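You operate a simulated robot arm through the tools that you are given. There is no shell and no other tool.

Carry out the task below with a simulated two-armed robot. There is one attempt and no reset: what you move stays moved.

Task
Wind the gold plate to 60 mm with the winding knob.
Fine: the rule beside the plate shows the mm; release lever at WIND, blue clamp knob loose to wind and tight again at the end; don't slide it by hand.

It is judged by the outcome, as a careful person would: the job done as asked, and still so three seconds after it is handed in. It fails if anything else is knocked over, pushed out of place, dropped, spilled or broken.

Robot
Two 7-joint arms with fingered hands on one trunk that stands fixed in place. Base frame: the origin is at the foot of the trunk, x ahead of it, y to its left, z up. Readings come in mm, degrees, newtons and seconds.
The left shoulder is at [42, 162, 1061], the right one opposite. Each reaches about 1215 mm from its shoulder. Payload 4 kg a hand.
The tool frame of a hand sits at the grasp point between the pads (the TCP): z along the fingers, y along the line on which they close. The tips reach 36 mm beyond it. The gripper opens to 124 mm; its body begins 42 mm behind the TCP. The gripper is a hand of 4 fingers: y runs from the thumb to the fingers, the wrist lies at [-15, -99, -189] in the tool frame.
Orientation is that of the tool frame in the base frame, as a unit quaternion [x, y, z, w]. With the fingers straight down and the wrist toward the robot, the tool's x, y and z point along [0, 1, 0], [1, 0, 0] and [0, 0, -1] of the base frame.

Tools
- The arms move only by the tool jog_arm. It takes "left_steps", "right_steps" or both (then of equal length, played together; a hand with none holds still); each is a list of rows, each a list of 2 entries, a list of its own where there are three numbers: the shift along the base's x, y, z in mm, then the turn, a rotation vector about the base's x, y, z in degrees. In form: [[[tx, ty, tz], [wx, wy, wz]], ...]. A call has 1 to 20 rows; each row is the pose to reach, as a shift and turn from the pose commanded when the call began. A row lasts 0.2 s, in which the tool goes at most 50 mm and 8.6 degrees; a call with a longer step from one row to the next is refused whole. A pose out of reach is approached as far as the arm can. The call stops where the force on the tool passes 40 N (or 10 N more than at its start, if that is more) or the arm is blocked; 0.2 s more then pass. In this call time passes only in rows, and 0.2 s behind the last. The reply holds the time, the measured pose of the TCP, the force on the tool along the base axes, the opening and the grip force, in the units named above and with some noise, with the torque about the TCP (base axes, N m) and any sound that the robot's microphone picked up, and new pictures: "show" is both (left out), scene, wrist or none (wrist: the cameras of the hands that moved).
- Cameras (640 x 400 px; columns grow to the right, rows downward): "scene" is now at [143.3, -45.2, 1322.2]; the picture's right is [-0.47, -0.88, 0.07], its down [-0.25, 0.06, -0.97] and it looks along [0.84, -0.48, -0.25] (base axes); focal length 323 px, centre (320, 200). "left" rides on the left gripper at [-75, -86, -123] in its tool frame; the picture's right is [-0.70, -0.34, 0.63], its down [0.64, -0.68, 0.35] and it looks along [0.32, 0.65, 0.69] (tool axes); focal length 275 px, centre (320, 200). "right" rides on the right gripper at [75, -86, -123] in its tool frame; the picture's right is [-0.70, 0.34, -0.63], its down [-0.64, -0.68, 0.35] and it looks along [-0.32, 0.65, 0.69] (tool axes); focal length 275 px, centre (320, 200). There is no depth. A picture from a camera that has moved, and an enlarged one, comes with that camera's place and axes in the base frame and with its lens.
- slide_trunk(by): moves the trunk up (or, below 0, down) by that many mm; the arms and the scene camera ride with it, the base frame stays. It gives what a move gives, with no picture.
- curl_fingers(index, middle, ring, thumb_bend, thumb_turn, hand): sets how far each is bent, from 0 (flat) to 1 (curled in); at 0.3 the hand is open as for a grip, at 0.7 the pads meet at the TCP. One left out holds its place. A second passes; each finger stops where it meets its share of the squeeze, and holds until it gets a number again. It is the only way to open and close the hand. It gives what a move gives, with no picture; readings hold the bend of each and the force on the fingers (four entries, about 0 where the hand has none), thumb and palm. thumb_turn goes from beside the hand (0) to across from the fingers (1), as for a grip.
- head_to(pan, tilt): turns the head with the scene camera to pan (to the left, within 86 degrees either way) and tilt (down, from -29 to 69), counted from straight ahead of the robot (the tilt from the chest, where the trunk bows). It gives what a move gives, and a new picture of the scene camera.
- close_up(camera, box): a new picture of the part [left, top, right, bottom] of that camera's present view, enlarged. No time passes.
- finish_job(): hands the job in; it is judged then, once.

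Places have to be worked out from the pictures, the camera data and where the tool is seen. Open the grippers and draw the arms clear of the work before you hand the job in, unless the task says otherwise.

The tools are called after ">>>" by a JSON object that holds its "op" and its "data". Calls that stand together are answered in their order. jog_arm: Moves the arms, as the interface text tells. Its arguments: {"type":"object","properties":{"left_steps":{"type":"array"},"right_steps":{"type":"array"},"show":{"type":"string","enum":["both","scene","wrist","none"]}},"required":[]} The other tools are called the same way: slide_trunk (by) moves the trunk up or down; curl_fingers (index, middle, ring, thumb_bend, thumb_turn, hand) moves the fingers one by one; head_to (pan, tilt) turns the head that bears the scene camera; close_up (camera, box) takes an enlarged picture of a part of a camera's view; finish_job () hands the job in.

At the start:

```text
clock: 0.0
left_tool_pos: [812.5, -121.9, 1284.6]
left_orientation: [0.707, 0.707, 0.0, 0.0]
left_wrist_force: [0.4, 0.1, -0.7]
left_wrist_torque: [-0.03, -0.01, 0.01]
left_grip_width: 123.7
left_grasp_force: 0.2
left_shape: jaw
left_bend: [0.3, 0.3, 0.3, 0.3, 0.98]
left_finger forces: [0.1, 0.1, 0.0, 0.0, 0.0, 0.0]
right_tool_pos: [471.8, -586.2, 1250.5]
right_orientation: [0.707, 0.707, -0.001, -0.001]
right_wrist_force: [-0.3, 0.2, -0.9]
right_wrist_torque: [0.0, 0.05, 0.02]
right_grip_width: 123.5
right_grasp_force: 0.0
right_shape: jaw
right_bend: [0.3, 0.3, 0.3, 0.3, 0.98]
right_finger forces: [0.0, 0.0, 0.0, 0.1, 0.0, 0.0]
trunk travel left (down, up): [-225.0, 253.0]
head pan, tilt (commanded): [-28.6, 6.7]
```

scene: 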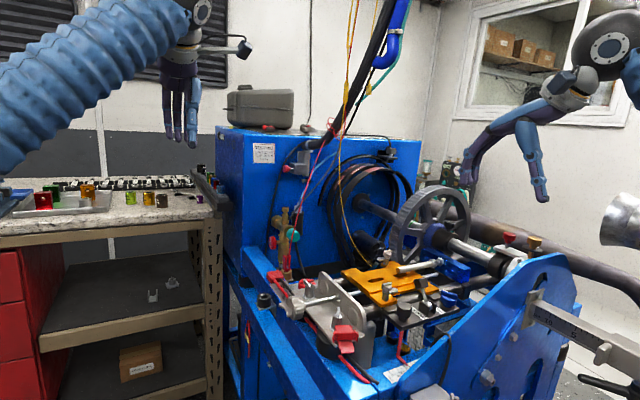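
right: 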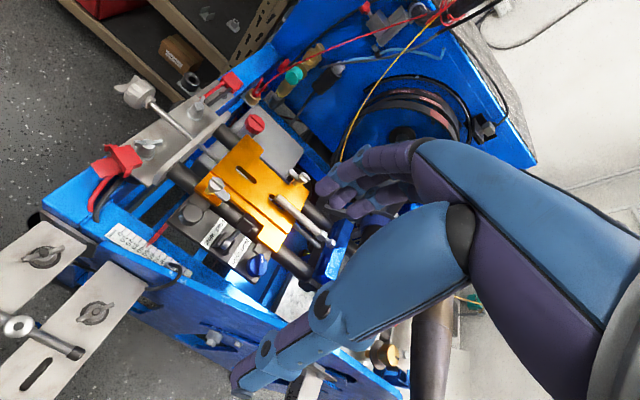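
left: 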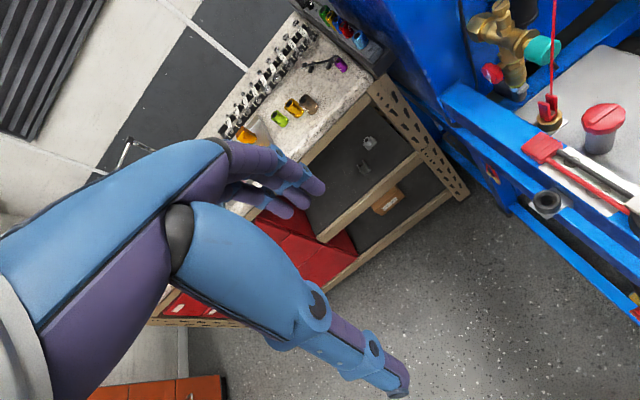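

The pictures show a blue machine with a gold plate on rails right of the robot's centre. I first enlarge the views of the plate area to find the winding knob, lever, clamp and rule.

>>> {"op": "close_up", "data": {"camera": "scene", "box": [240, 220, 560, 400]}}

>>> {"op": "close_up", "data": {"camera": "right", "box": [80, 60, 380, 300]}}

>>> {"op": "close_up", "data": {"camera": "right", "box": [160, 160, 340, 300]}}

```text
2.00 times, centred on (400, 310) of scene
camera zoom: at [143.3, -45.2, 1322.2], right [-0.47, -0.88, 0.07], down [-0.25, 0.06, -0.97], along [0.84, -0.48, -0.25], focal length 646 px, centre (160, -20)
```

zoom: 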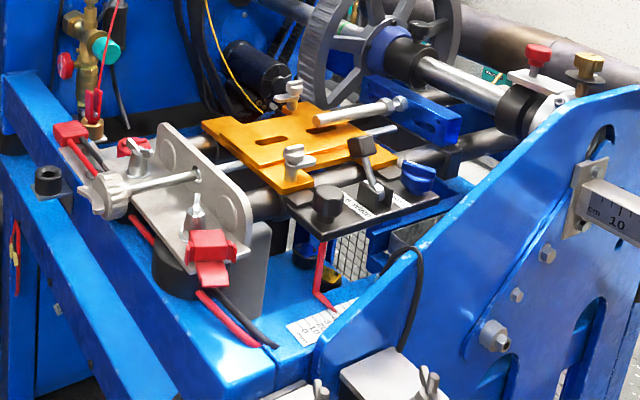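

```text
1.67 times, centred on (230, 180) of right
camera zoom: at [388.3, -510.4, 1372.8], right [0.34, -0.7, 0.63], down [-0.68, -0.64, -0.35], along [0.65, -0.32, -0.69], focal length 459 px, centre (470, 233)
```

zoom: 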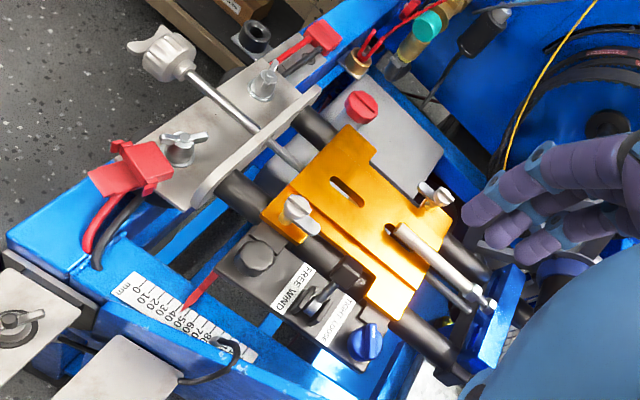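

```text
2.86 times, centred on (250, 230) of right
camera zoom: at [388.3, -510.4, 1372.8], right [0.34, -0.7, 0.63], down [-0.68, -0.64, -0.35], along [0.65, -0.32, -0.69], focal length 786 px, centre (520, 114)
```

zoom: 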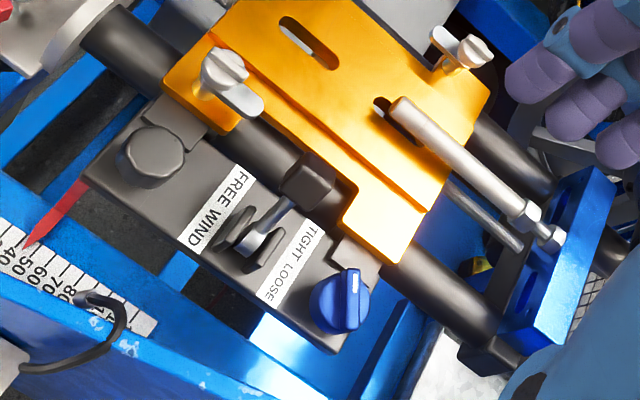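

The winding knob seems to be the silver one at about [710, -325, 915], with the lead screw running toward -y through the bracket to the plate. I turn the head to aim at the work and get better pictures.

>>> {"op": "head_to", "data": {"pan": -40, "tilt": 28}}

```text
clock: 0.8
left_tool_pos: [811.5, -121.2, 1284.6]
left_orientation: [0.707, 0.707, 0.0, 0.0]
left_wrist_force: [-0.1, 0.4, 0.0]
left_wrist_torque: [-0.03, 0.02, 0.0]
left_grip_width: 123.7
left_grasp_force: 0.0
left_shape: jaw
left_bend: [0.3, 0.3, 0.3, 0.3, 0.98]
left_finger forces: [0.0, 0.1, 0.0, 0.1, 0.1, 0.0]
right_tool_pos: [472.5, -586.9, 1249.3]
right_orientation: [0.707, 0.707, 0.0, -0.001]
right_wrist_force: [0.0, -0.6, -0.2]
right_wrist_torque: [-0.01, -0.01, -0.03]
right_grip_width: 123.7
right_grasp_force: 0.0
right_shape: jaw
right_bend: [0.3, 0.3, 0.3, 0.3, 0.98]
right_finger forces: [0.0, 0.0, 0.0, 0.0, 0.1, 0.0]
trunk travel left (down, up): [-225.0, 253.0]
head pan, tilt (commanded): [-40.0, 28.0]
camera scene: at [127.0, -59.6, 1290.0], right [-0.64, -0.77, 0.1], down [-0.49, 0.3, -0.82], along [0.6, -0.57, -0.57], focal length 323 px, centre (320, 200)
```

scene: 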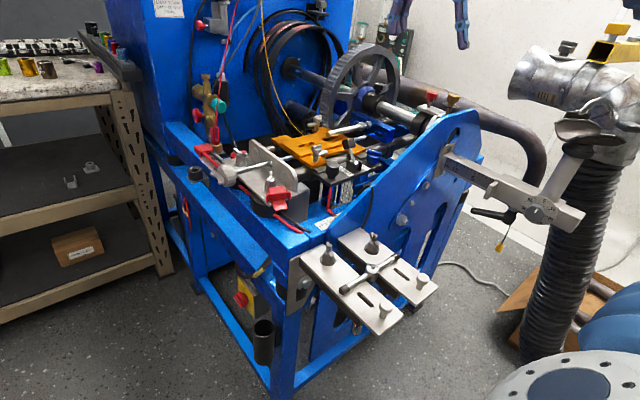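

Now I enlarge the work area in this new view.

>>> {"op": "close_up", "data": {"camera": "scene", "box": [190, 100, 430, 250]}}

>>> {"op": "close_up", "data": {"camera": "scene", "box": [280, 120, 408, 200]}}

>>> {"op": "close_up", "data": {"camera": "scene", "box": [190, 130, 318, 210]}}

>>> {"op": "close_up", "data": {"camera": "right", "box": [90, 200, 218, 280]}}

>>> {"op": "close_up", "data": {"camera": "right", "box": [100, 60, 228, 140]}}

```text
2.67 times, centred on (310, 175) of scene
camera zoom: at [127.0, -59.6, 1290.0], right [-0.64, -0.77, 0.1], down [-0.49, 0.3, -0.82], along [0.6, -0.57, -0.57], focal length 861 px, centre (347, 267)
```

zoom: 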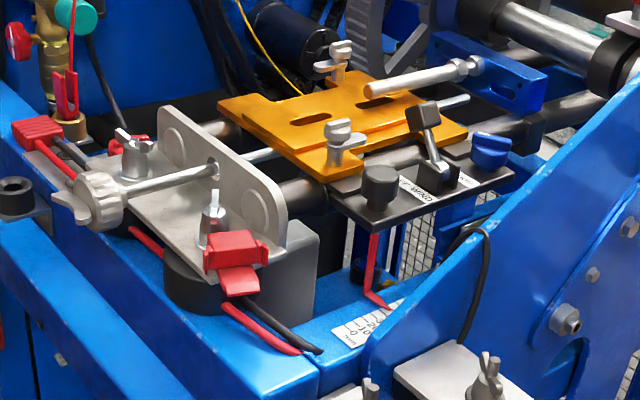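

```text
5.00 times, centred on (344, 160) of scene
camera zoom: at [127.0, -59.6, 1290.0], right [-0.64, -0.77, 0.1], down [-0.49, 0.3, -0.82], along [0.6, -0.57, -0.57], focal length 1614 px, centre (200, 400)
```

zoom: 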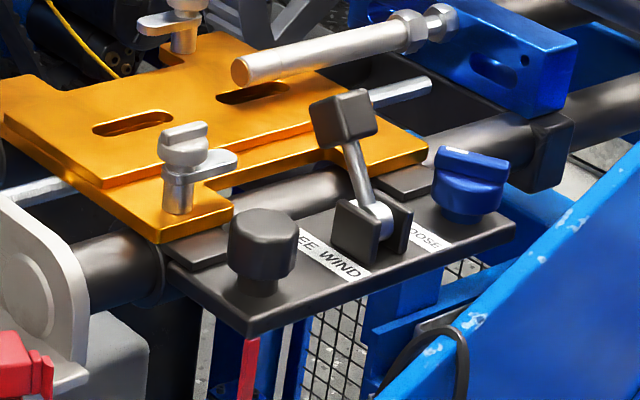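

```text
5.00 times, centred on (254, 170) of scene
camera zoom: at [127.0, -59.6, 1290.0], right [-0.64, -0.77, 0.1], down [-0.49, 0.3, -0.82], along [0.6, -0.57, -0.57], focal length 1614 px, centre (650, 350)
```

zoom: 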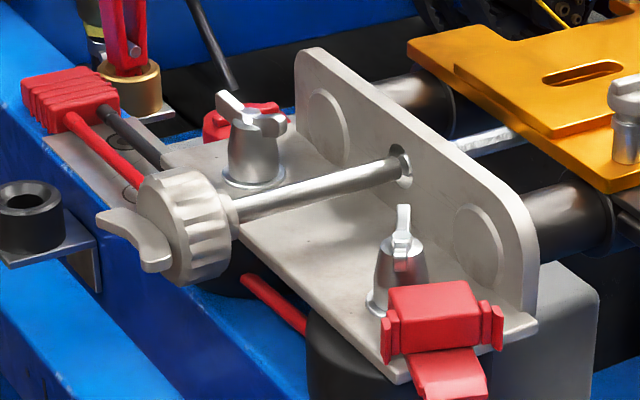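

```text
5.00 times, centred on (154, 240) of right
camera zoom: at [388.3, -510.4, 1372.9], right [0.34, -0.7, 0.63], down [-0.68, -0.64, -0.35], along [0.65, -0.32, -0.69], focal length 1376 px, centre (1150, 0)
```

zoom: 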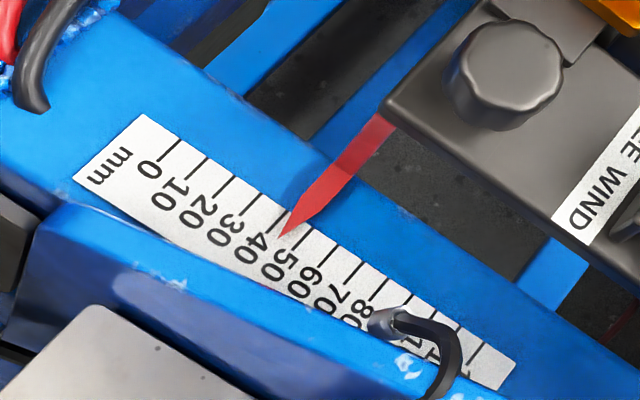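

```text
5.00 times, centred on (164, 100) of right
camera zoom: at [388.3, -510.4, 1372.9], right [0.34, -0.7, 0.63], down [-0.68, -0.64, -0.35], along [0.65, -0.32, -0.69], focal length 1376 px, centre (1100, 700)
```

zoom: 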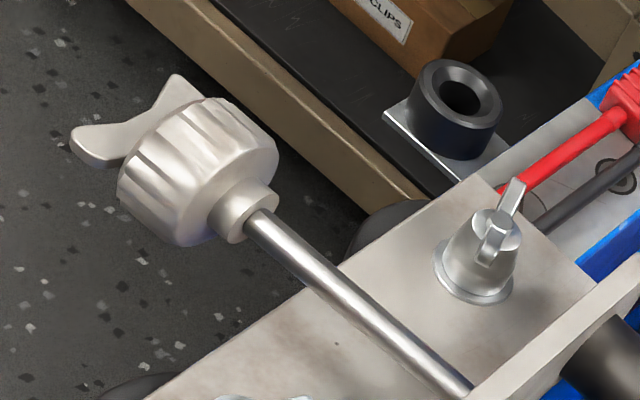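

The knob axis runs along the base's y (x≈718, z≈905); the pointer reads about 44 mm; the lever seems to lean to FREE. I lower the right hand to get its camera a closer look at the lever/clamp block.

>>> {"op": "jog_arm", "data": {"right_steps": [[[-10, 10, -40], [0, 0, 0]], [[-20, 20, -80], [0, 0, 0]], [[-30, 30, -120], [0, 0, 0]], [[-40, 40, -160], [0, 0, 0]]], "show": "wrist"}}

```text
clock: 1.9
left_tool_pos: [809.6, -120.0, 1285.7]
left_orientation: [0.707, 0.707, 0.0, 0.002]
left_wrist_force: [0.3, 0.2, 0.3]
left_wrist_torque: [-0.06, -0.02, -0.03]
left_grip_width: 123.8
left_grasp_force: 0.1
left_shape: jaw
left_bend: [0.3, 0.3, 0.3, 0.3, 0.98]
left_finger forces: [0.1, 0.1, 0.0, 0.0, 0.0, 0.1]
right_tool_pos: [430.0, -544.0, 1090.1]
right_orientation: [0.707, 0.707, 0.001, 0.001]
right_wrist_force: [-0.3, -0.3, 0.5]
right_wrist_torque: [0.0, -0.02, 0.02]
right_grip_width: 124.0
right_grasp_force: 0.0
right_shape: jaw
right_bend: [0.3, 0.3, 0.3, 0.3, 0.98]
right_finger forces: [0.0, 0.0, 0.1, 0.1, 0.0, 0.0]
trunk travel left (down, up): [-225.0, 253.0]
head pan, tilt (commanded): [-40.0, 28.0]
camera right: at [346.0, -468.3, 1212.4], right [0.34, -0.7, 0.63], down [-0.68, -0.64, -0.35], along [0.65, -0.32, -0.69], focal length 275 px, centre (320, 200)
```

right: 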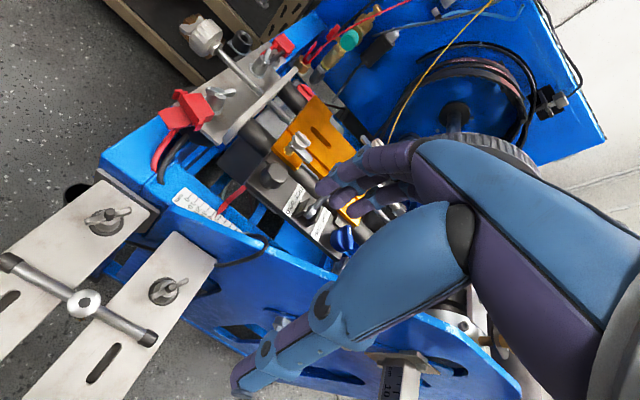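

I enlarge the block region in this closer view.

>>> {"op": "close_up", "data": {"camera": "right", "box": [230, 140, 374, 260]}}

>>> {"op": "close_up", "data": {"camera": "right", "box": [160, 160, 288, 250]}}

>>> {"op": "close_up", "data": {"camera": "scene", "box": [340, 130, 404, 180]}}

```text
3.33 times, centred on (302, 200) of right
camera zoom: at [346.0, -468.3, 1212.4], right [0.34, -0.7, 0.63], down [-0.68, -0.64, -0.35], along [0.65, -0.32, -0.69], focal length 918 px, centre (380, 200)
```

zoom: 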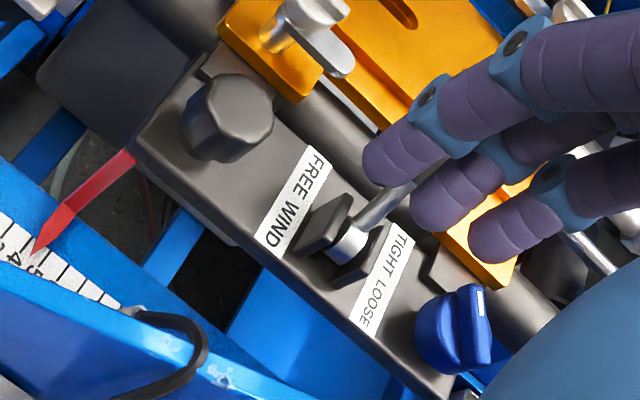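

```text
4.44 times, centred on (224, 205) of right
camera zoom: at [346.0, -468.3, 1212.4], right [0.34, -0.7, 0.63], down [-0.68, -0.64, -0.35], along [0.65, -0.32, -0.69], focal length 1224 px, centre (747, 178)
```

zoom: 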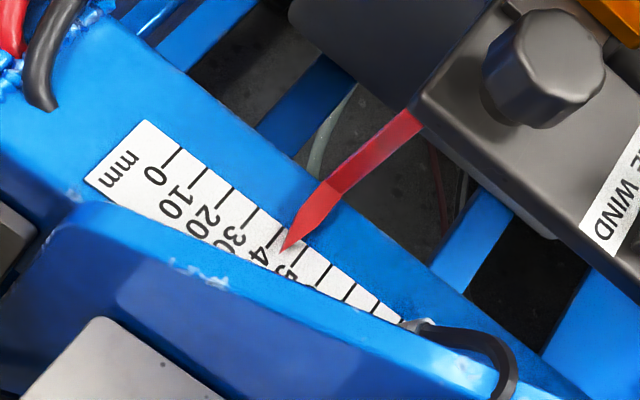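

```text
8.00 times, centred on (372, 155) of scene
camera zoom: at [125.3, -58.5, 1290.3], right [-0.64, -0.77, 0.1], down [-0.49, 0.3, -0.82], along [0.6, -0.57, -0.57], focal length 2582 px, centre (-96, 560)
```

zoom: 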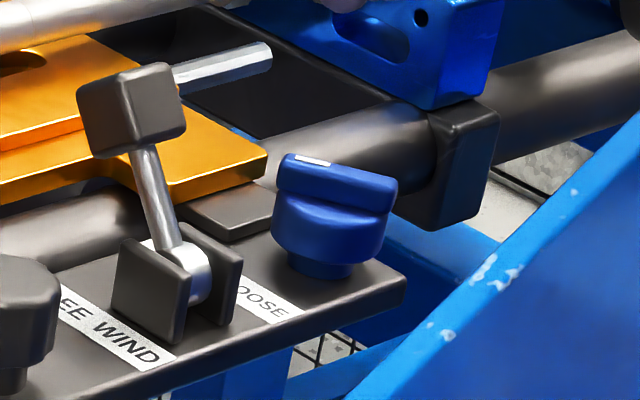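

The lever pivot is about [577, -593, 932] with its handle leaning to FREE at about [612, -592, 970], and the blue knob (mark toward TIGHT) about [577, -654, 942]. I bring the open right hand above the lever handle, staying high.

>>> {"op": "jog_arm", "data": {"right_steps": [[[40, -12, 0], [0, 0, 0]], [[80, -24, 0], [0, 0, 0]], [[120, -36, 0], [0, 0, 0]], [[160, -48, 0], [0, 0, 0]], [[180, -48, -20], [0, 0, 0]], [[180, -48, -45], [0, 0, 0]]], "show": "both"}}

```text
clock: 3.2
left_tool_pos: [808.2, -117.4, 1288.7]
left_orientation: [0.707, 0.708, 0.0, 0.003]
left_wrist_force: [0.5, 0.3, 0.6]
left_wrist_torque: [-0.02, -0.03, -0.02]
left_grip_width: 123.8
left_grasp_force: 0.1
left_shape: jaw
left_bend: [0.3, 0.3, 0.3, 0.3, 0.98]
left_finger forces: [0.0, 0.1, 0.0, 0.0, 0.1, 0.0]
right_tool_pos: [610.1, -589.9, 1051.8]
right_orientation: [0.707, 0.708, 0.0, 0.003]
right_wrist_force: [0.6, 1.5, 0.5]
right_wrist_torque: [-0.03, -0.03, -0.03]
right_grip_width: 124.0
right_grasp_force: 0.1
right_shape: jaw
right_bend: [0.3, 0.3, 0.3, 0.3, 0.98]
right_finger forces: [0.1, 0.0, 0.0, 0.1, 0.0, 0.1]
trunk travel left (down, up): [-225.0, 253.0]
head pan, tilt (commanded): [-40.0, 28.0]
camera scene: at [122.9, -55.8, 1291.2], right [-0.63, -0.77, 0.1], down [-0.49, 0.3, -0.82], along [0.6, -0.57, -0.56], focal length 323 px, centre (320, 200)
camera right: at [524.3, -513.8, 1173.2], right [0.34, -0.69, 0.64], down [-0.68, -0.65, -0.35], along [0.65, -0.32, -0.69], focal length 275 px, centre (320, 200)
```

scene: 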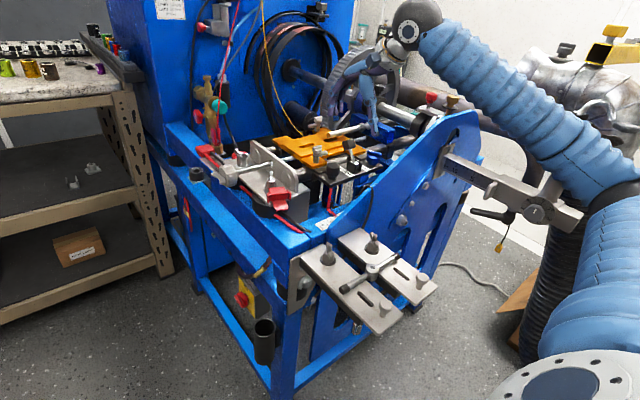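
right: 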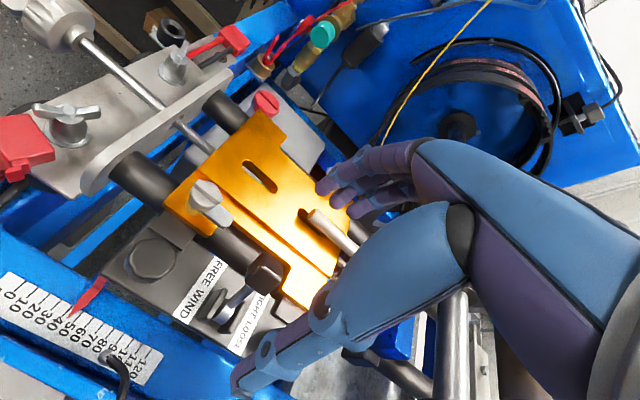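

The handle ray from the wrist camera agrees with [614, -592, 970]. I lower the open hand over it so the fingers stand on its far side and the thumb on the near side.

>>> {"op": "jog_arm", "data": {"right_steps": [[[2, -2, -25], [0, 0, 0]], [[4, -3, -45], [0, 0, 0]], [[4, -3, -62], [0, 0, 0]]], "show": "both"}}

>>> {"op": "close_up", "data": {"camera": "scene", "box": [280, 80, 440, 200]}}

>>> {"op": "close_up", "data": {"camera": "right", "box": [180, 140, 420, 340]}}

```text
clock: 4.0
left_tool_pos: [812.9, -122.5, 1285.5]
left_orientation: [0.707, 0.707, 0.0, 0.0]
left_wrist_force: [0.8, 0.2, -0.2]
left_wrist_torque: [0.04, -0.01, 0.0]
left_grip_width: 123.7
left_grasp_force: 0.1
left_shape: jaw
left_bend: [0.3, 0.3, 0.3, 0.3, 0.98]
left_finger forces: [0.1, 0.0, 0.0, 0.1, 0.0, 0.0]
right_tool_pos: [616.6, -594.5, 984.5]
right_orientation: [0.707, 0.707, 0.0, 0.0]
right_wrist_force: [-0.4, 0.3, 0.1]
right_wrist_torque: [0.0, 0.0, -0.02]
right_grip_width: 124.2
right_grasp_force: 0.0
right_shape: jaw
right_bend: [0.3, 0.3, 0.3, 0.3, 0.98]
right_finger forces: [0.0, 0.1, 0.0, 0.0, 0.0, 0.0]
trunk travel left (down, up): [-225.0, 253.0]
head pan, tilt (commanded): [-40.0, 28.0]
camera scene: at [127.0, -59.2, 1289.9], right [-0.64, -0.77, 0.1], down [-0.49, 0.3, -0.82], along [0.6, -0.57, -0.57], focal length 323 px, centre (320, 200)
camera right: at [532.1, -520.2, 1107.3], right [0.34, -0.7, 0.63], down [-0.68, -0.64, -0.35], along [0.65, -0.32, -0.69], focal length 275 px, centre (320, 200)
```

scene: 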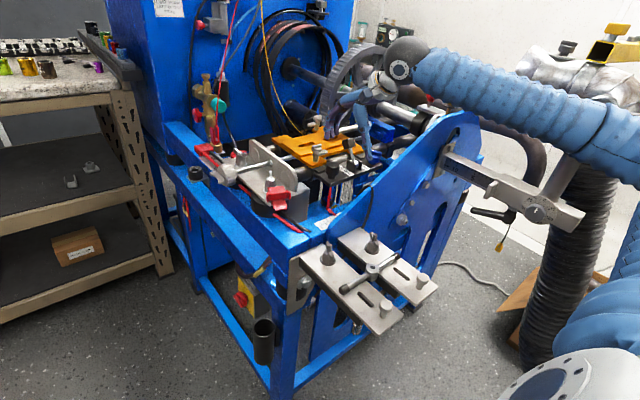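
right: 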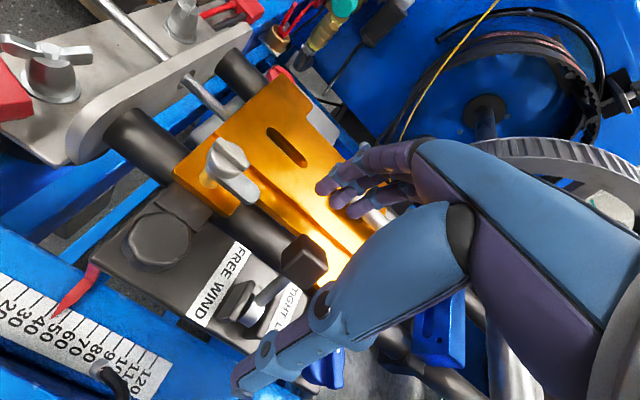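

```text
3.33 times, centred on (360, 140) of scene
camera zoom: at [127.0, -59.2, 1289.9], right [-0.64, -0.77, 0.1], down [-0.49, 0.3, -0.82], along [0.6, -0.57, -0.57], focal length 1076 px, centre (187, 400)
```

zoom: 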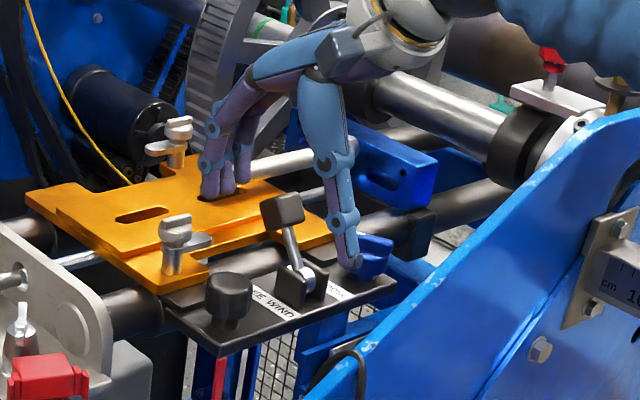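

```text
2.00 times, centred on (300, 240) of right
camera zoom: at [532.1, -520.2, 1107.3], right [0.34, -0.7, 0.63], down [-0.68, -0.64, -0.35], along [0.65, -0.32, -0.69], focal length 551 px, centre (360, 120)
```

zoom: 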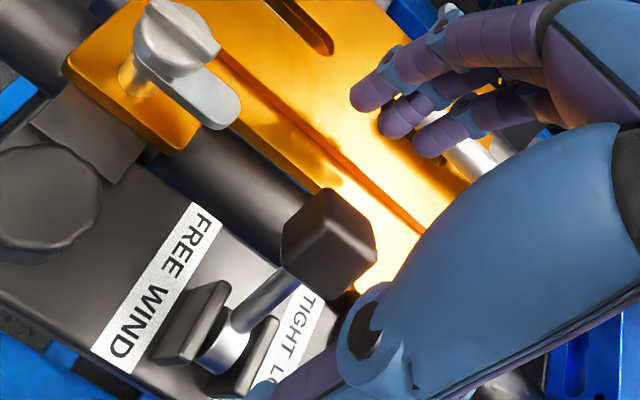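

Fingers stand about 70 mm beyond the handle, thumb in front of it, all clear of plate and knobs. I pull the hand toward the robot so the fingers meet the handle and carry it toward WIND, watching the force.

>>> {"op": "jog_arm", "data": {"right_steps": [[[-25, 1, 0], [0, 0, 0]], [[-45, 2, 0], [0, 0, 0]], [[-60, 2, 0], [0, 0, 0]], [[-72, 2, 0], [0, 0, 0]], [[-84, 2, 0], [0, 0, 0]]], "show": "both"}}

>>> {"op": "close_up", "data": {"camera": "scene", "box": [280, 80, 440, 200]}}

```text
clock: 5.2
left_tool_pos: [812.6, -121.6, 1285.0]
left_orientation: [0.707, 0.707, 0.0, 0.001]
left_wrist_force: [0.2, -0.1, 0.0]
left_wrist_torque: [0.05, -0.01, 0.0]
left_grip_width: 123.8
left_grasp_force: 0.0
left_shape: jaw
left_bend: [0.3, 0.3, 0.3, 0.3, 0.98]
left_finger forces: [0.1, 0.1, 0.1, 0.1, 0.0, 0.0]
right_tool_pos: [532.6, -595.4, 982.5]
right_orientation: [0.707, 0.707, -0.001, 0.0]
right_wrist_force: [0.3, -0.1, 0.1]
right_wrist_torque: [0.02, 0.01, 0.0]
right_grip_width: 123.7
right_grasp_force: 0.2
right_shape: jaw
right_bend: [0.3, 0.3, 0.3, 0.3, 0.98]
right_finger forces: [0.0, 0.0, 0.0, 0.0, 0.1, 0.0]
trunk travel left (down, up): [-225.0, 253.0]
head pan, tilt (commanded): [-40.0, 28.0]
camera scene: at [126.7, -59.7, 1289.8], right [-0.64, -0.77, 0.1], down [-0.49, 0.3, -0.82], along [0.6, -0.57, -0.57], focal length 323 px, centre (320, 200)
camera right: at [448.0, -520.8, 1105.4], right [0.34, -0.7, 0.63], down [-0.68, -0.64, -0.35], along [0.65, -0.32, -0.69], focal length 275 px, centre (320, 200)
```

scene: 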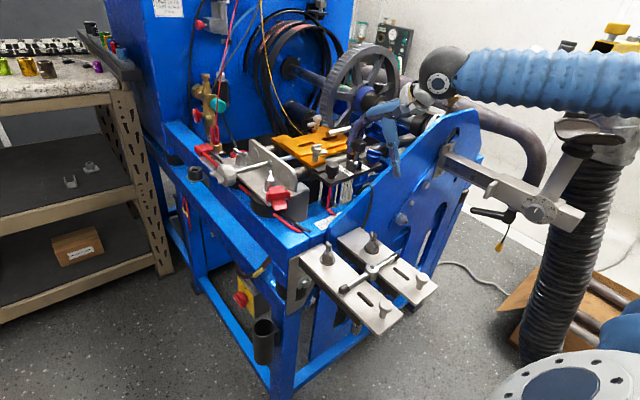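
right: 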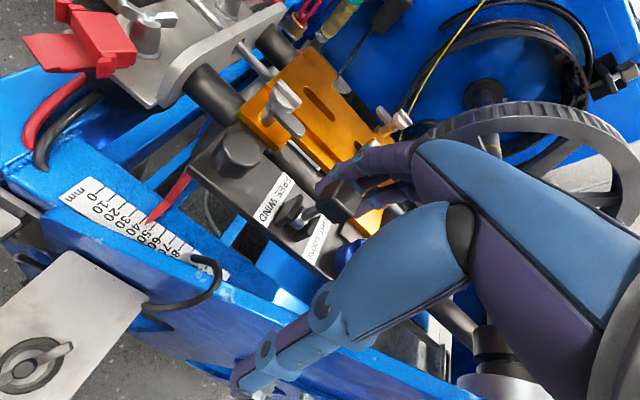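

```text
3.33 times, centred on (360, 140) of scene
camera zoom: at [126.7, -59.7, 1289.8], right [-0.64, -0.77, 0.1], down [-0.49, 0.3, -0.82], along [0.6, -0.57, -0.57], focal length 1076 px, centre (187, 400)
```

zoom: 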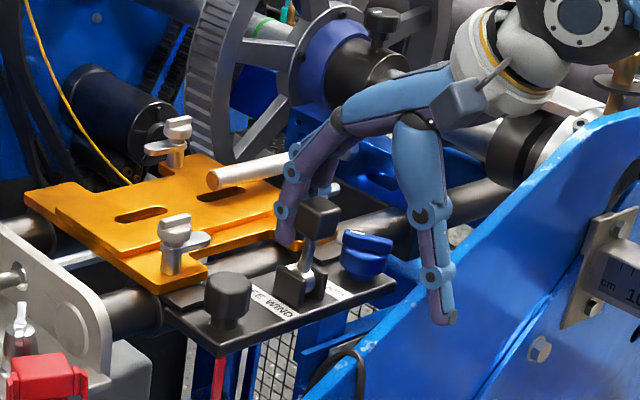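

The lever has followed to about upright with hardly any force. I keep pulling toward the robot to bring it fully over to WIND.

>>> {"op": "jog_arm", "data": {"right_steps": [[[-10, 0, 0], [0, 0, 0]], [[-20, 0, 0], [0, 0, 0]], [[-30, 0, -2], [0, 0, 0]], [[-38, 0, -4], [0, 0, 0]], [[-45, 0, -6], [0, 0, 0]]], "show": "both"}}

>>> {"op": "close_up", "data": {"camera": "scene", "box": [280, 80, 440, 200]}}

```text
clock: 6.5
left_tool_pos: [815.0, -121.9, 1282.3]
left_orientation: [0.707, 0.707, -0.001, 0.0]
left_wrist_force: [0.1, -0.3, 0.3]
left_wrist_torque: [0.01, -0.04, 0.01]
left_grip_width: 124.0
left_grasp_force: 0.1
left_shape: jaw
left_bend: [0.3, 0.3, 0.3, 0.3, 0.98]
left_finger forces: [0.0, 0.0, 0.0, 0.1, 0.0, 0.1]
right_tool_pos: [490.0, -595.2, 975.4]
right_orientation: [0.707, 0.707, 0.0, 0.0]
right_wrist_force: [24.1, -3.2, 0.2]
right_wrist_torque: [-0.07, -0.43, -0.28]
right_grip_width: 123.9
right_grasp_force: 0.0
right_shape: jaw
right_bend: [0.21, 0.28, 0.3, 0.3, 0.98]
right_finger forces: [15.3, 9.1, 0.0, 0.0, 0.0, 0.0]
trunk travel left (down, up): [-225.0, 253.0]
head pan, tilt (commanded): [-40.0, 28.0]
camera scene: at [129.2, -59.8, 1289.7], right [-0.63, -0.77, 0.1], down [-0.49, 0.3, -0.82], along [0.6, -0.57, -0.57], focal length 323 px, centre (320, 200)
camera right: at [406.2, -519.1, 1098.8], right [0.34, -0.7, 0.63], down [-0.68, -0.65, -0.35], along [0.65, -0.31, -0.69], focal length 275 px, centre (320, 200)
```

scene: 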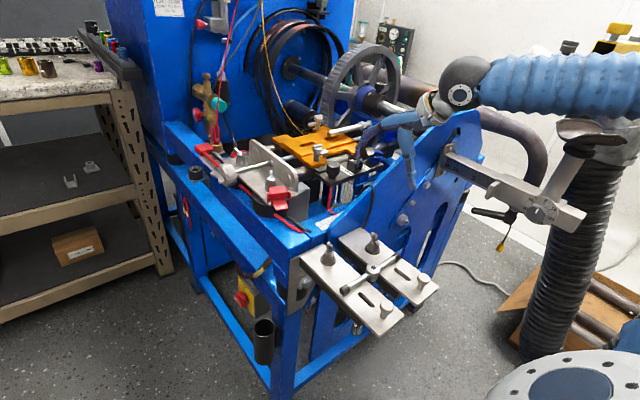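
right: 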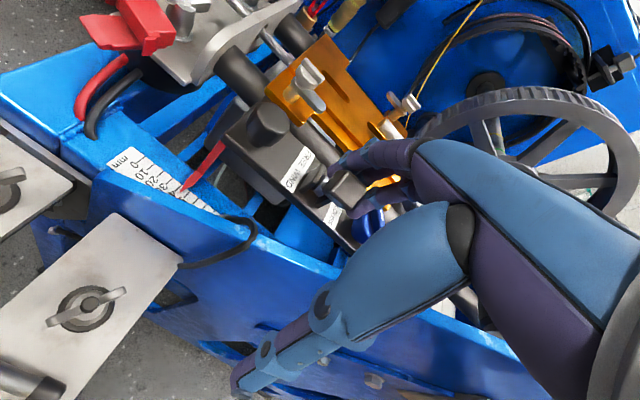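

```text
3.33 times, centred on (360, 140) of scene
camera zoom: at [129.2, -59.8, 1289.7], right [-0.63, -0.77, 0.1], down [-0.49, 0.3, -0.82], along [0.6, -0.57, -0.57], focal length 1076 px, centre (187, 400)
```

zoom: 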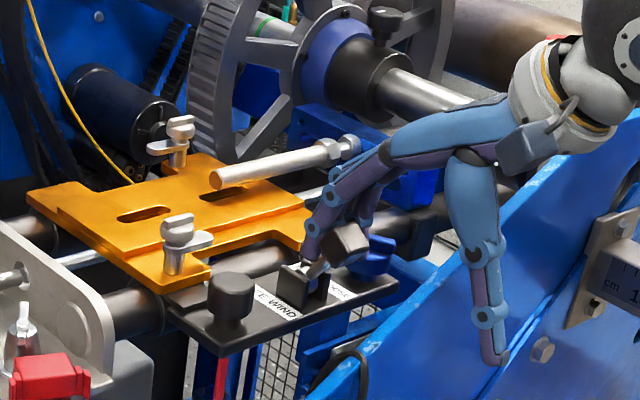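

The force rose to 24 N with the handle leaning toward the robot: it is at its WIND stop. I release the pressure and lift the hand straight up.

>>> {"op": "jog_arm", "data": {"right_steps": [[[12, 0, 2], [0, 0, 0]], [[18, 0, 20], [0, 0, 0]], [[18, 0, 60], [0, 0, 0]], [[10, -10, 100], [0, 0, 0]], [[-10, -30, 110], [0, 0, 0]]], "show": "both"}}

>>> {"op": "close_up", "data": {"camera": "scene", "box": [300, 110, 420, 200]}}

>>> {"op": "close_up", "data": {"camera": "right", "box": [200, 100, 400, 240]}}

```text
clock: 7.7
left_tool_pos: [811.9, -121.7, 1285.7]
left_orientation: [0.707, 0.707, 0.0, 0.0]
left_wrist_force: [-1.0, 0.5, -0.1]
left_wrist_torque: [0.0, -0.03, 0.01]
left_grip_width: 123.7
left_grasp_force: 0.1
left_shape: jaw
left_bend: [0.3, 0.3, 0.3, 0.3, 0.98]
left_finger forces: [0.1, 0.1, 0.0, 0.1, 0.0, 0.0]
right_tool_pos: [476.0, -622.6, 1088.6]
right_orientation: [0.707, 0.707, 0.001, 0.0]
right_wrist_force: [-0.6, 0.1, 0.2]
right_wrist_torque: [-0.02, -0.01, -0.01]
right_grip_width: 124.0
right_grasp_force: 0.0
right_shape: jaw
right_bend: [0.3, 0.3, 0.3, 0.3, 0.98]
right_finger forces: [0.0, 0.0, 0.1, 0.0, 0.1, 0.1]
trunk travel left (down, up): [-225.0, 253.0]
head pan, tilt (commanded): [-40.0, 28.0]
camera scene: at [125.8, -59.5, 1290.2], right [-0.64, -0.77, 0.1], down [-0.49, 0.3, -0.82], along [0.6, -0.57, -0.57], focal length 323 px, centre (320, 200)
camera right: at [391.8, -547.8, 1211.7], right [0.34, -0.7, 0.63], down [-0.68, -0.64, -0.35], along [0.65, -0.32, -0.69], focal length 275 px, centre (320, 200)
```

scene: 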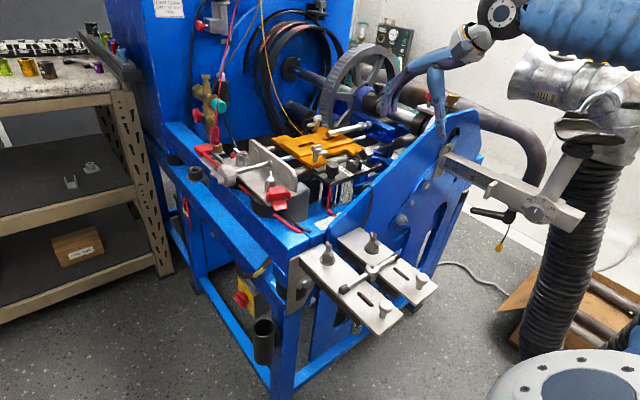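
right: 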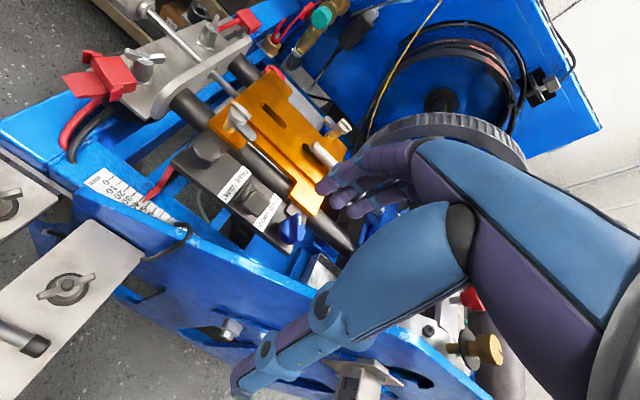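

```text
4.44 times, centred on (360, 155) of scene
camera zoom: at [125.8, -59.5, 1290.2], right [-0.64, -0.77, 0.1], down [-0.49, 0.3, -0.82], along [0.6, -0.57, -0.57], focal length 1434 px, centre (142, 400)
```

zoom: 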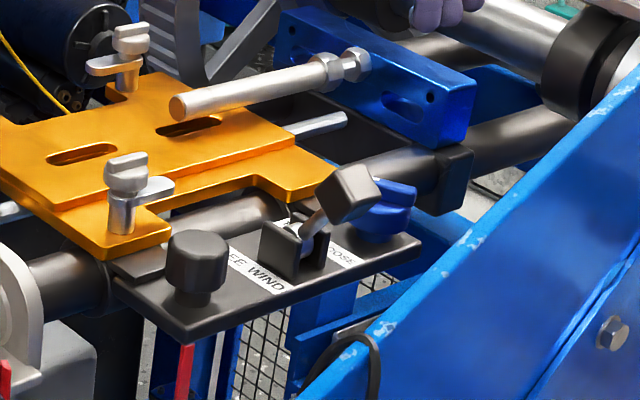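

```text
2.86 times, centred on (300, 170) of right
camera zoom: at [391.8, -547.8, 1211.7], right [0.34, -0.7, 0.63], down [-0.68, -0.64, -0.35], along [0.65, -0.32, -0.69], focal length 786 px, centre (377, 286)
```

zoom: 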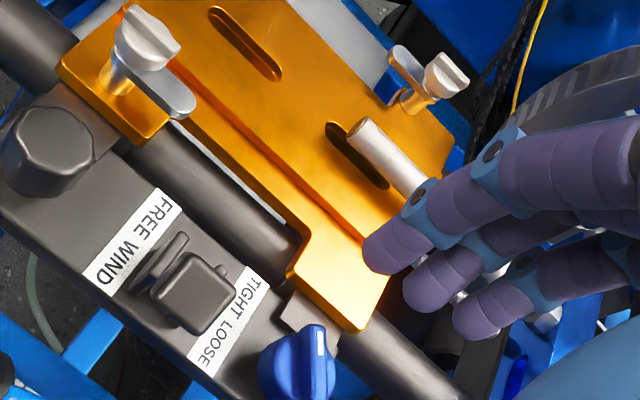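

The lever now clearly rests at WIND. I zoom on the blue knob to judge its wing direction before pinching it.

>>> {"op": "close_up", "data": {"camera": "right", "box": [260, 190, 340, 260]}}

>>> {"op": "close_up", "data": {"camera": "scene", "box": [350, 135, 410, 175]}}

```text
5.71 times, centred on (300, 225) of right
camera zoom: at [391.8, -547.8, 1211.7], right [0.34, -0.7, 0.63], down [-0.68, -0.64, -0.35], along [0.65, -0.32, -0.69], focal length 1573 px, centre (434, 57)
```

zoom: 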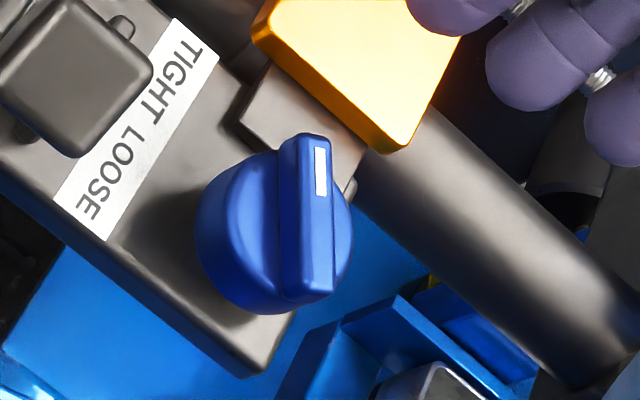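

```text
10.00 times, centred on (380, 155) of scene
camera zoom: at [125.8, -59.5, 1290.2], right [-0.64, -0.77, 0.1], down [-0.49, 0.3, -0.82], along [0.6, -0.57, -0.57], focal length 3228 px, centre (-280, 650)
```

zoom: 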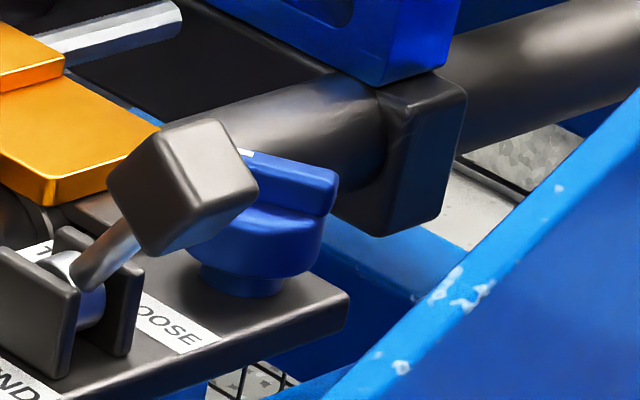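

The ridge of the blue knob points about 30° from +x (toward TIGHT side) and its centre is about [585, -665], top near z 940. I turn the right hand by -60° so its pinch line crosses the ridge, and move it above the knob.

>>> {"op": "jog_arm", "data": {"right_steps": [[[14, -5, 0], [0, 0, -7.5]], [[27, -10, 0], [0, 0, -15]], [[41, -16, 0], [0, 0, -22.5]], [[55, -21, 0], [0, 0, -30]], [[68, -26, -5], [0, 0, -37.5]], [[82, -32, -10], [0, 0, -45]], [[96, -37, -15], [0, 0, -52.5]], [[109, -42, -20], [0, 0, -60]]], "show": "both"}}

>>> {"op": "curl_fingers", "data": {"hand": "right", "index": 0.52, "middle": 0.52, "ring": 0.52, "thumb_bend": 0.52}}

>>> {"op": "close_up", "data": {"camera": "right", "box": [160, 100, 480, 300]}}

>>> {"op": "close_up", "data": {"camera": "scene", "box": [300, 60, 460, 180]}}

```text
clock: 9.4
left_tool_pos: [813.9, -122.0, 1283.3]
left_orientation: [0.708, 0.707, -0.001, -0.001]
left_wrist_force: [0.4, 0.2, -0.8]
left_wrist_torque: [0.0, 0.02, 0.01]
left_grip_width: 123.6
left_grasp_force: 0.2
left_shape: jaw
left_bend: [0.3, 0.3, 0.3, 0.3, 0.98]
left_finger forces: [0.0, 0.0, 0.0, 0.0, 0.1, 0.0]
right_tool_pos: [586.1, -668.6, 1068.6]
right_orientation: [0.966, 0.258, 0.0, 0.001]
right_wrist_force: [0.4, -0.3, 0.6]
right_wrist_torque: [0.02, 0.02, 0.0]
right_grip_width: 124.0
right_grasp_force: 0.0
right_shape: jaw
right_bend: [0.3, 0.3, 0.3, 0.3, 0.98]
right_finger forces: [0.0, 0.0, 0.0, 0.0, 0.1, 0.0]
trunk travel left (down, up): [-225.0, 253.0]
head pan, tilt (commanded): [-40.0, 28.0]
camera scene: at [127.7, -59.5, 1289.8], right [-0.64, -0.77, 0.1], down [-0.49, 0.3, -0.82], along [0.6, -0.57, -0.57], focal length 323 px, centre (320, 200)
camera right: at [610.1, -556.1, 1190.6], right [-0.44, -0.64, 0.63], down [-0.9, 0.27, -0.34], along [0.05, -0.72, -0.69], focal length 275 px, centre (320, 200)
```

scene: 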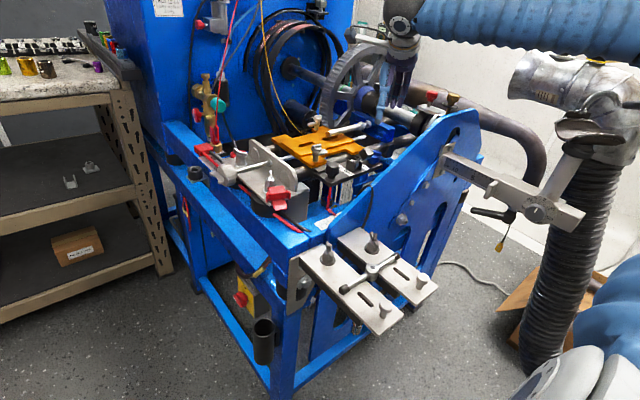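
right: 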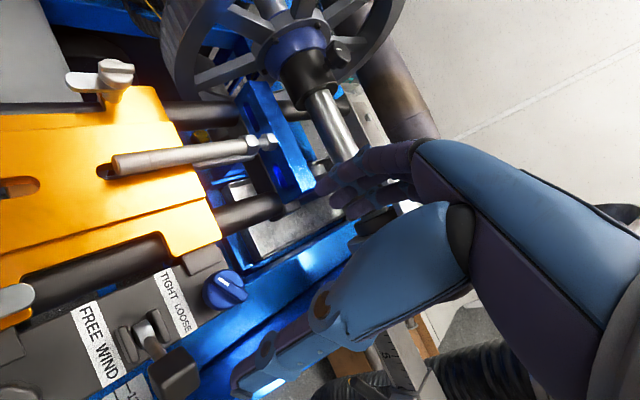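

```text
clock: 10.4
left_tool_pos: [813.0, -122.5, 1284.0]
left_orientation: [0.707, 0.707, 0.0, 0.0]
left_wrist_force: [-0.3, -0.3, -0.5]
left_wrist_torque: [0.03, -0.01, 0.04]
left_grip_width: 124.0
left_grasp_force: 0.1
left_shape: jaw
left_bend: [0.3, 0.3, 0.3, 0.3, 0.98]
left_finger forces: [0.0, 0.1, 0.1, 0.0, 0.1, 0.1]
right_tool_pos: [585.7, -667.8, 1069.0]
right_orientation: [0.966, 0.259, 0.0, -0.001]
right_wrist_force: [0.9, 1.2, -0.5]
right_wrist_torque: [0.01, -0.04, -0.02]
right_grip_width: 56.1
right_grasp_force: 0.0
right_shape: fingers
right_bend: [0.52, 0.52, 0.52, 0.52, 0.98]
right_finger forces: [0.0, 0.0, 0.1, 0.0, 0.0, 0.0]
trunk travel left (down, up): [-225.0, 253.0]
head pan, tilt (commanded): [-40.0, 28.0]
```

```text
2.00 times, centred on (320, 200) of right
camera zoom: at [609.3, -555.9, 1190.8], right [-0.43, -0.64, 0.63], down [-0.9, 0.27, -0.34], along [0.05, -0.72, -0.69], focal length 551 px, centre (320, 200)
```

zoom: 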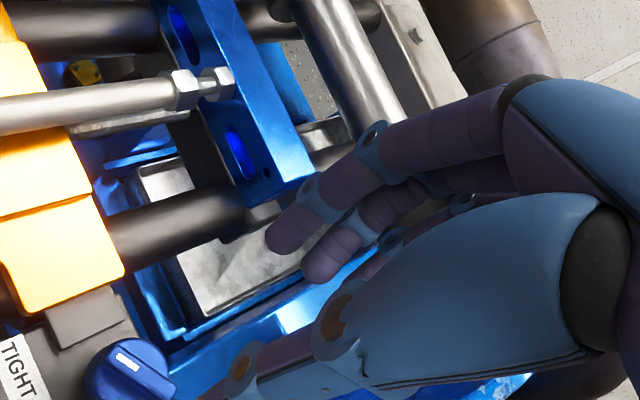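

```text
3.33 times, centred on (380, 120) of scene
camera zoom: at [127.0, -59.7, 1289.9], right [-0.64, -0.77, 0.1], down [-0.49, 0.3, -0.82], along [0.6, -0.57, -0.57], focal length 1076 px, centre (120, 467)
```

zoom: 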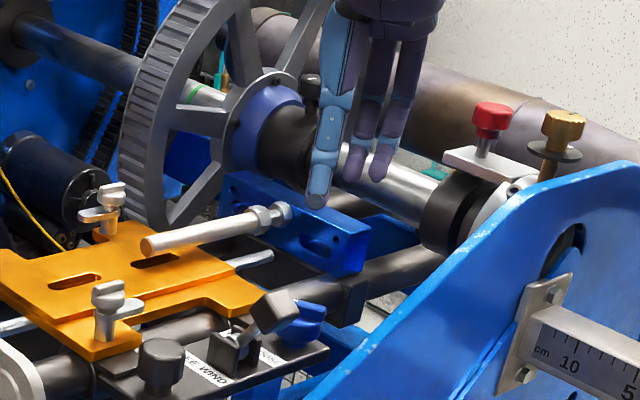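

In the wrist view the knob works out to about [589, -660, 938]; opening is now 56 mm. I lower the hand so the tips stop just above the ridge and check alignment.

>>> {"op": "jog_arm", "data": {"right_steps": [[[1, 3, -30], [0, 0, 0]], [[2, 6, -60], [0, 0, 0]], [[3, 7, -82], [0, 0, 0]]], "show": "both"}}

>>> {"op": "close_up", "data": {"camera": "right", "box": [160, 160, 400, 310]}}

>>> {"op": "close_up", "data": {"camera": "scene", "box": [330, 100, 430, 175]}}

```text
clock: 11.2
left_tool_pos: [812.8, -123.0, 1284.4]
left_orientation: [0.707, 0.707, -0.001, -0.001]
left_wrist_force: [-0.6, 0.5, 0.0]
left_wrist_torque: [0.0, 0.02, 0.01]
left_grip_width: 123.8
left_grasp_force: 0.1
left_shape: jaw
left_bend: [0.3, 0.3, 0.3, 0.3, 0.98]
left_finger forces: [0.1, 0.0, 0.0, 0.1, 0.0, 0.1]
right_tool_pos: [588.8, -659.6, 984.4]
right_orientation: [0.966, 0.257, 0.0, -0.001]
right_wrist_force: [0.4, 1.2, -0.6]
right_wrist_torque: [0.03, 0.0, 0.05]
right_grip_width: 55.9
right_grasp_force: 0.1
right_shape: fingers
right_bend: [0.52, 0.52, 0.52, 0.52, 0.98]
right_finger forces: [0.0, 0.0, 0.1, 0.0, 0.1, 0.0]
trunk travel left (down, up): [-225.0, 253.0]
head pan, tilt (commanded): [-40.0, 28.0]
camera scene: at [127.4, -60.2, 1289.8], right [-0.64, -0.77, 0.1], down [-0.49, 0.3, -0.82], along [0.6, -0.57, -0.57], focal length 323 px, centre (320, 200)
camera right: at [612.3, -547.5, 1107.0], right [-0.43, -0.64, 0.63], down [-0.9, 0.27, -0.34], along [0.05, -0.72, -0.69], focal length 275 px, centre (320, 200)
```

scene: 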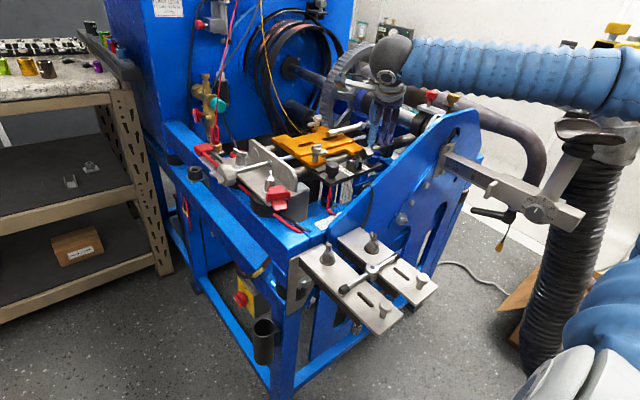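
right: 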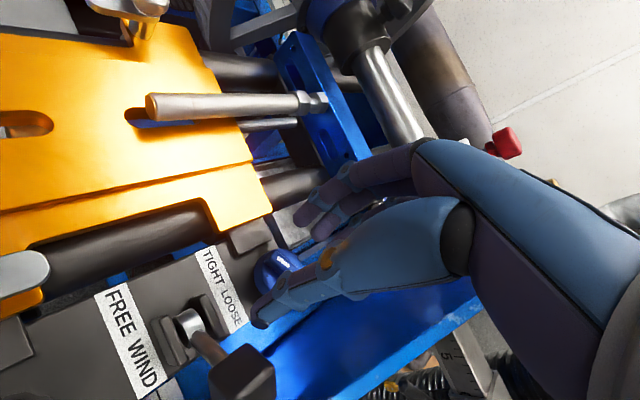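

```text
2.67 times, centred on (280, 235) of right
camera zoom: at [612.3, -547.5, 1107.0], right [-0.43, -0.64, 0.63], down [-0.9, 0.27, -0.34], along [0.05, -0.72, -0.69], focal length 734 px, centre (427, 107)
```

zoom: 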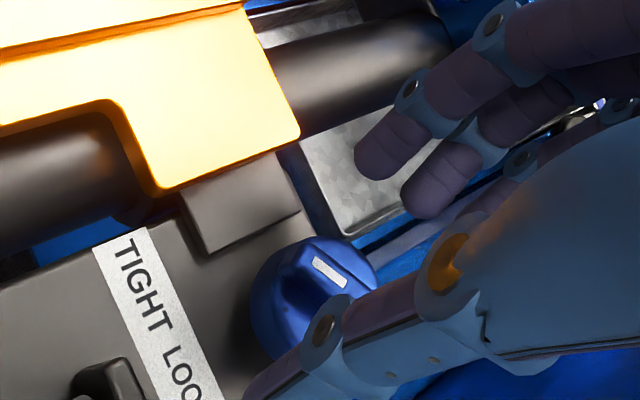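

```text
5.33 times, centred on (380, 138) of scene
camera zoom: at [127.4, -60.2, 1289.8], right [-0.64, -0.77, 0.1], down [-0.49, 0.3, -0.82], along [0.6, -0.57, -0.57], focal length 1721 px, centre (0, 533)
```

zoom: 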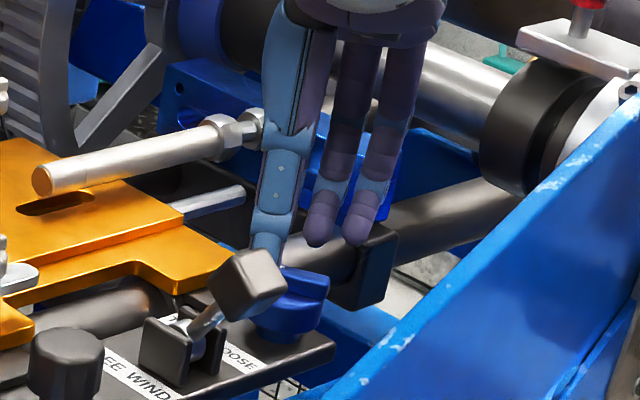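

The hand is centred over the knob to within a few mm; the thumb passes near the lever handle, so I close the hand further before going lower.

>>> {"op": "curl_fingers", "data": {"hand": "right", "index": 0.6, "middle": 0.6, "ring": 0.6, "thumb_bend": 0.6}}

>>> {"op": "close_up", "data": {"camera": "right", "box": [160, 160, 400, 340]}}

>>> {"op": "close_up", "data": {"camera": "scene", "box": [340, 110, 420, 170]}}

```text
clock: 12.2
left_tool_pos: [811.8, -122.5, 1285.0]
left_orientation: [0.707, 0.707, 0.0, 0.0]
left_wrist_force: [0.2, -0.6, -0.8]
left_wrist_torque: [-0.03, -0.05, -0.02]
left_grip_width: 123.9
left_grasp_force: 0.1
left_shape: jaw
left_bend: [0.3, 0.3, 0.3, 0.3, 0.98]
left_finger forces: [0.0, 0.0, 0.0, 0.0, 0.0, 0.0]
right_tool_pos: [588.7, -658.8, 985.7]
right_orientation: [0.966, 0.259, 0.0, -0.001]
right_wrist_force: [-0.2, 0.0, -0.4]
right_wrist_torque: [0.01, -0.04, 0.01]
right_grip_width: 31.4
right_grasp_force: 0.2
right_shape: fingers
right_bend: [0.6, 0.6, 0.6, 0.6, 0.98]
right_finger forces: [0.0, 0.0, 0.0, 0.0, 0.1, 0.1]
trunk travel left (down, up): [-225.0, 253.0]
head pan, tilt (commanded): [-40.0, 28.0]
```

```text
2.22 times, centred on (280, 250) of right
camera zoom: at [612.0, -546.8, 1107.7], right [-0.43, -0.64, 0.63], down [-0.9, 0.27, -0.34], along [0.05, -0.72, -0.69], focal length 612 px, centre (409, 89)
```

zoom: 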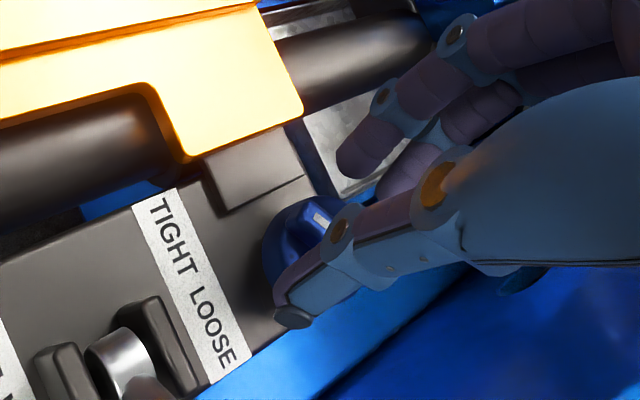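

```text
6.67 times, centred on (380, 140) of scene
camera zoom: at [127.0, -59.6, 1289.9], right [-0.64, -0.77, 0.1], down [-0.49, 0.3, -0.82], along [0.6, -0.57, -0.57], focal length 2152 px, centre (-80, 600)
```

zoom: 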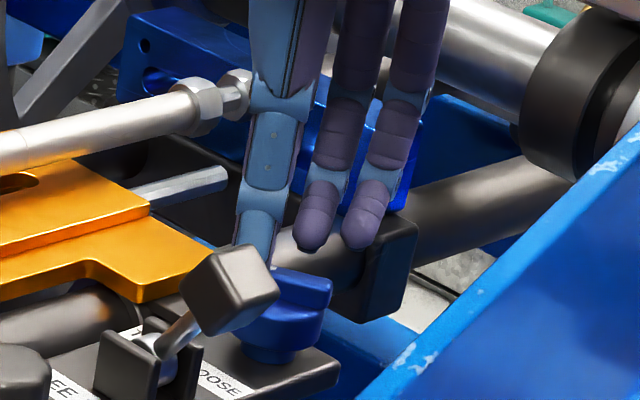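

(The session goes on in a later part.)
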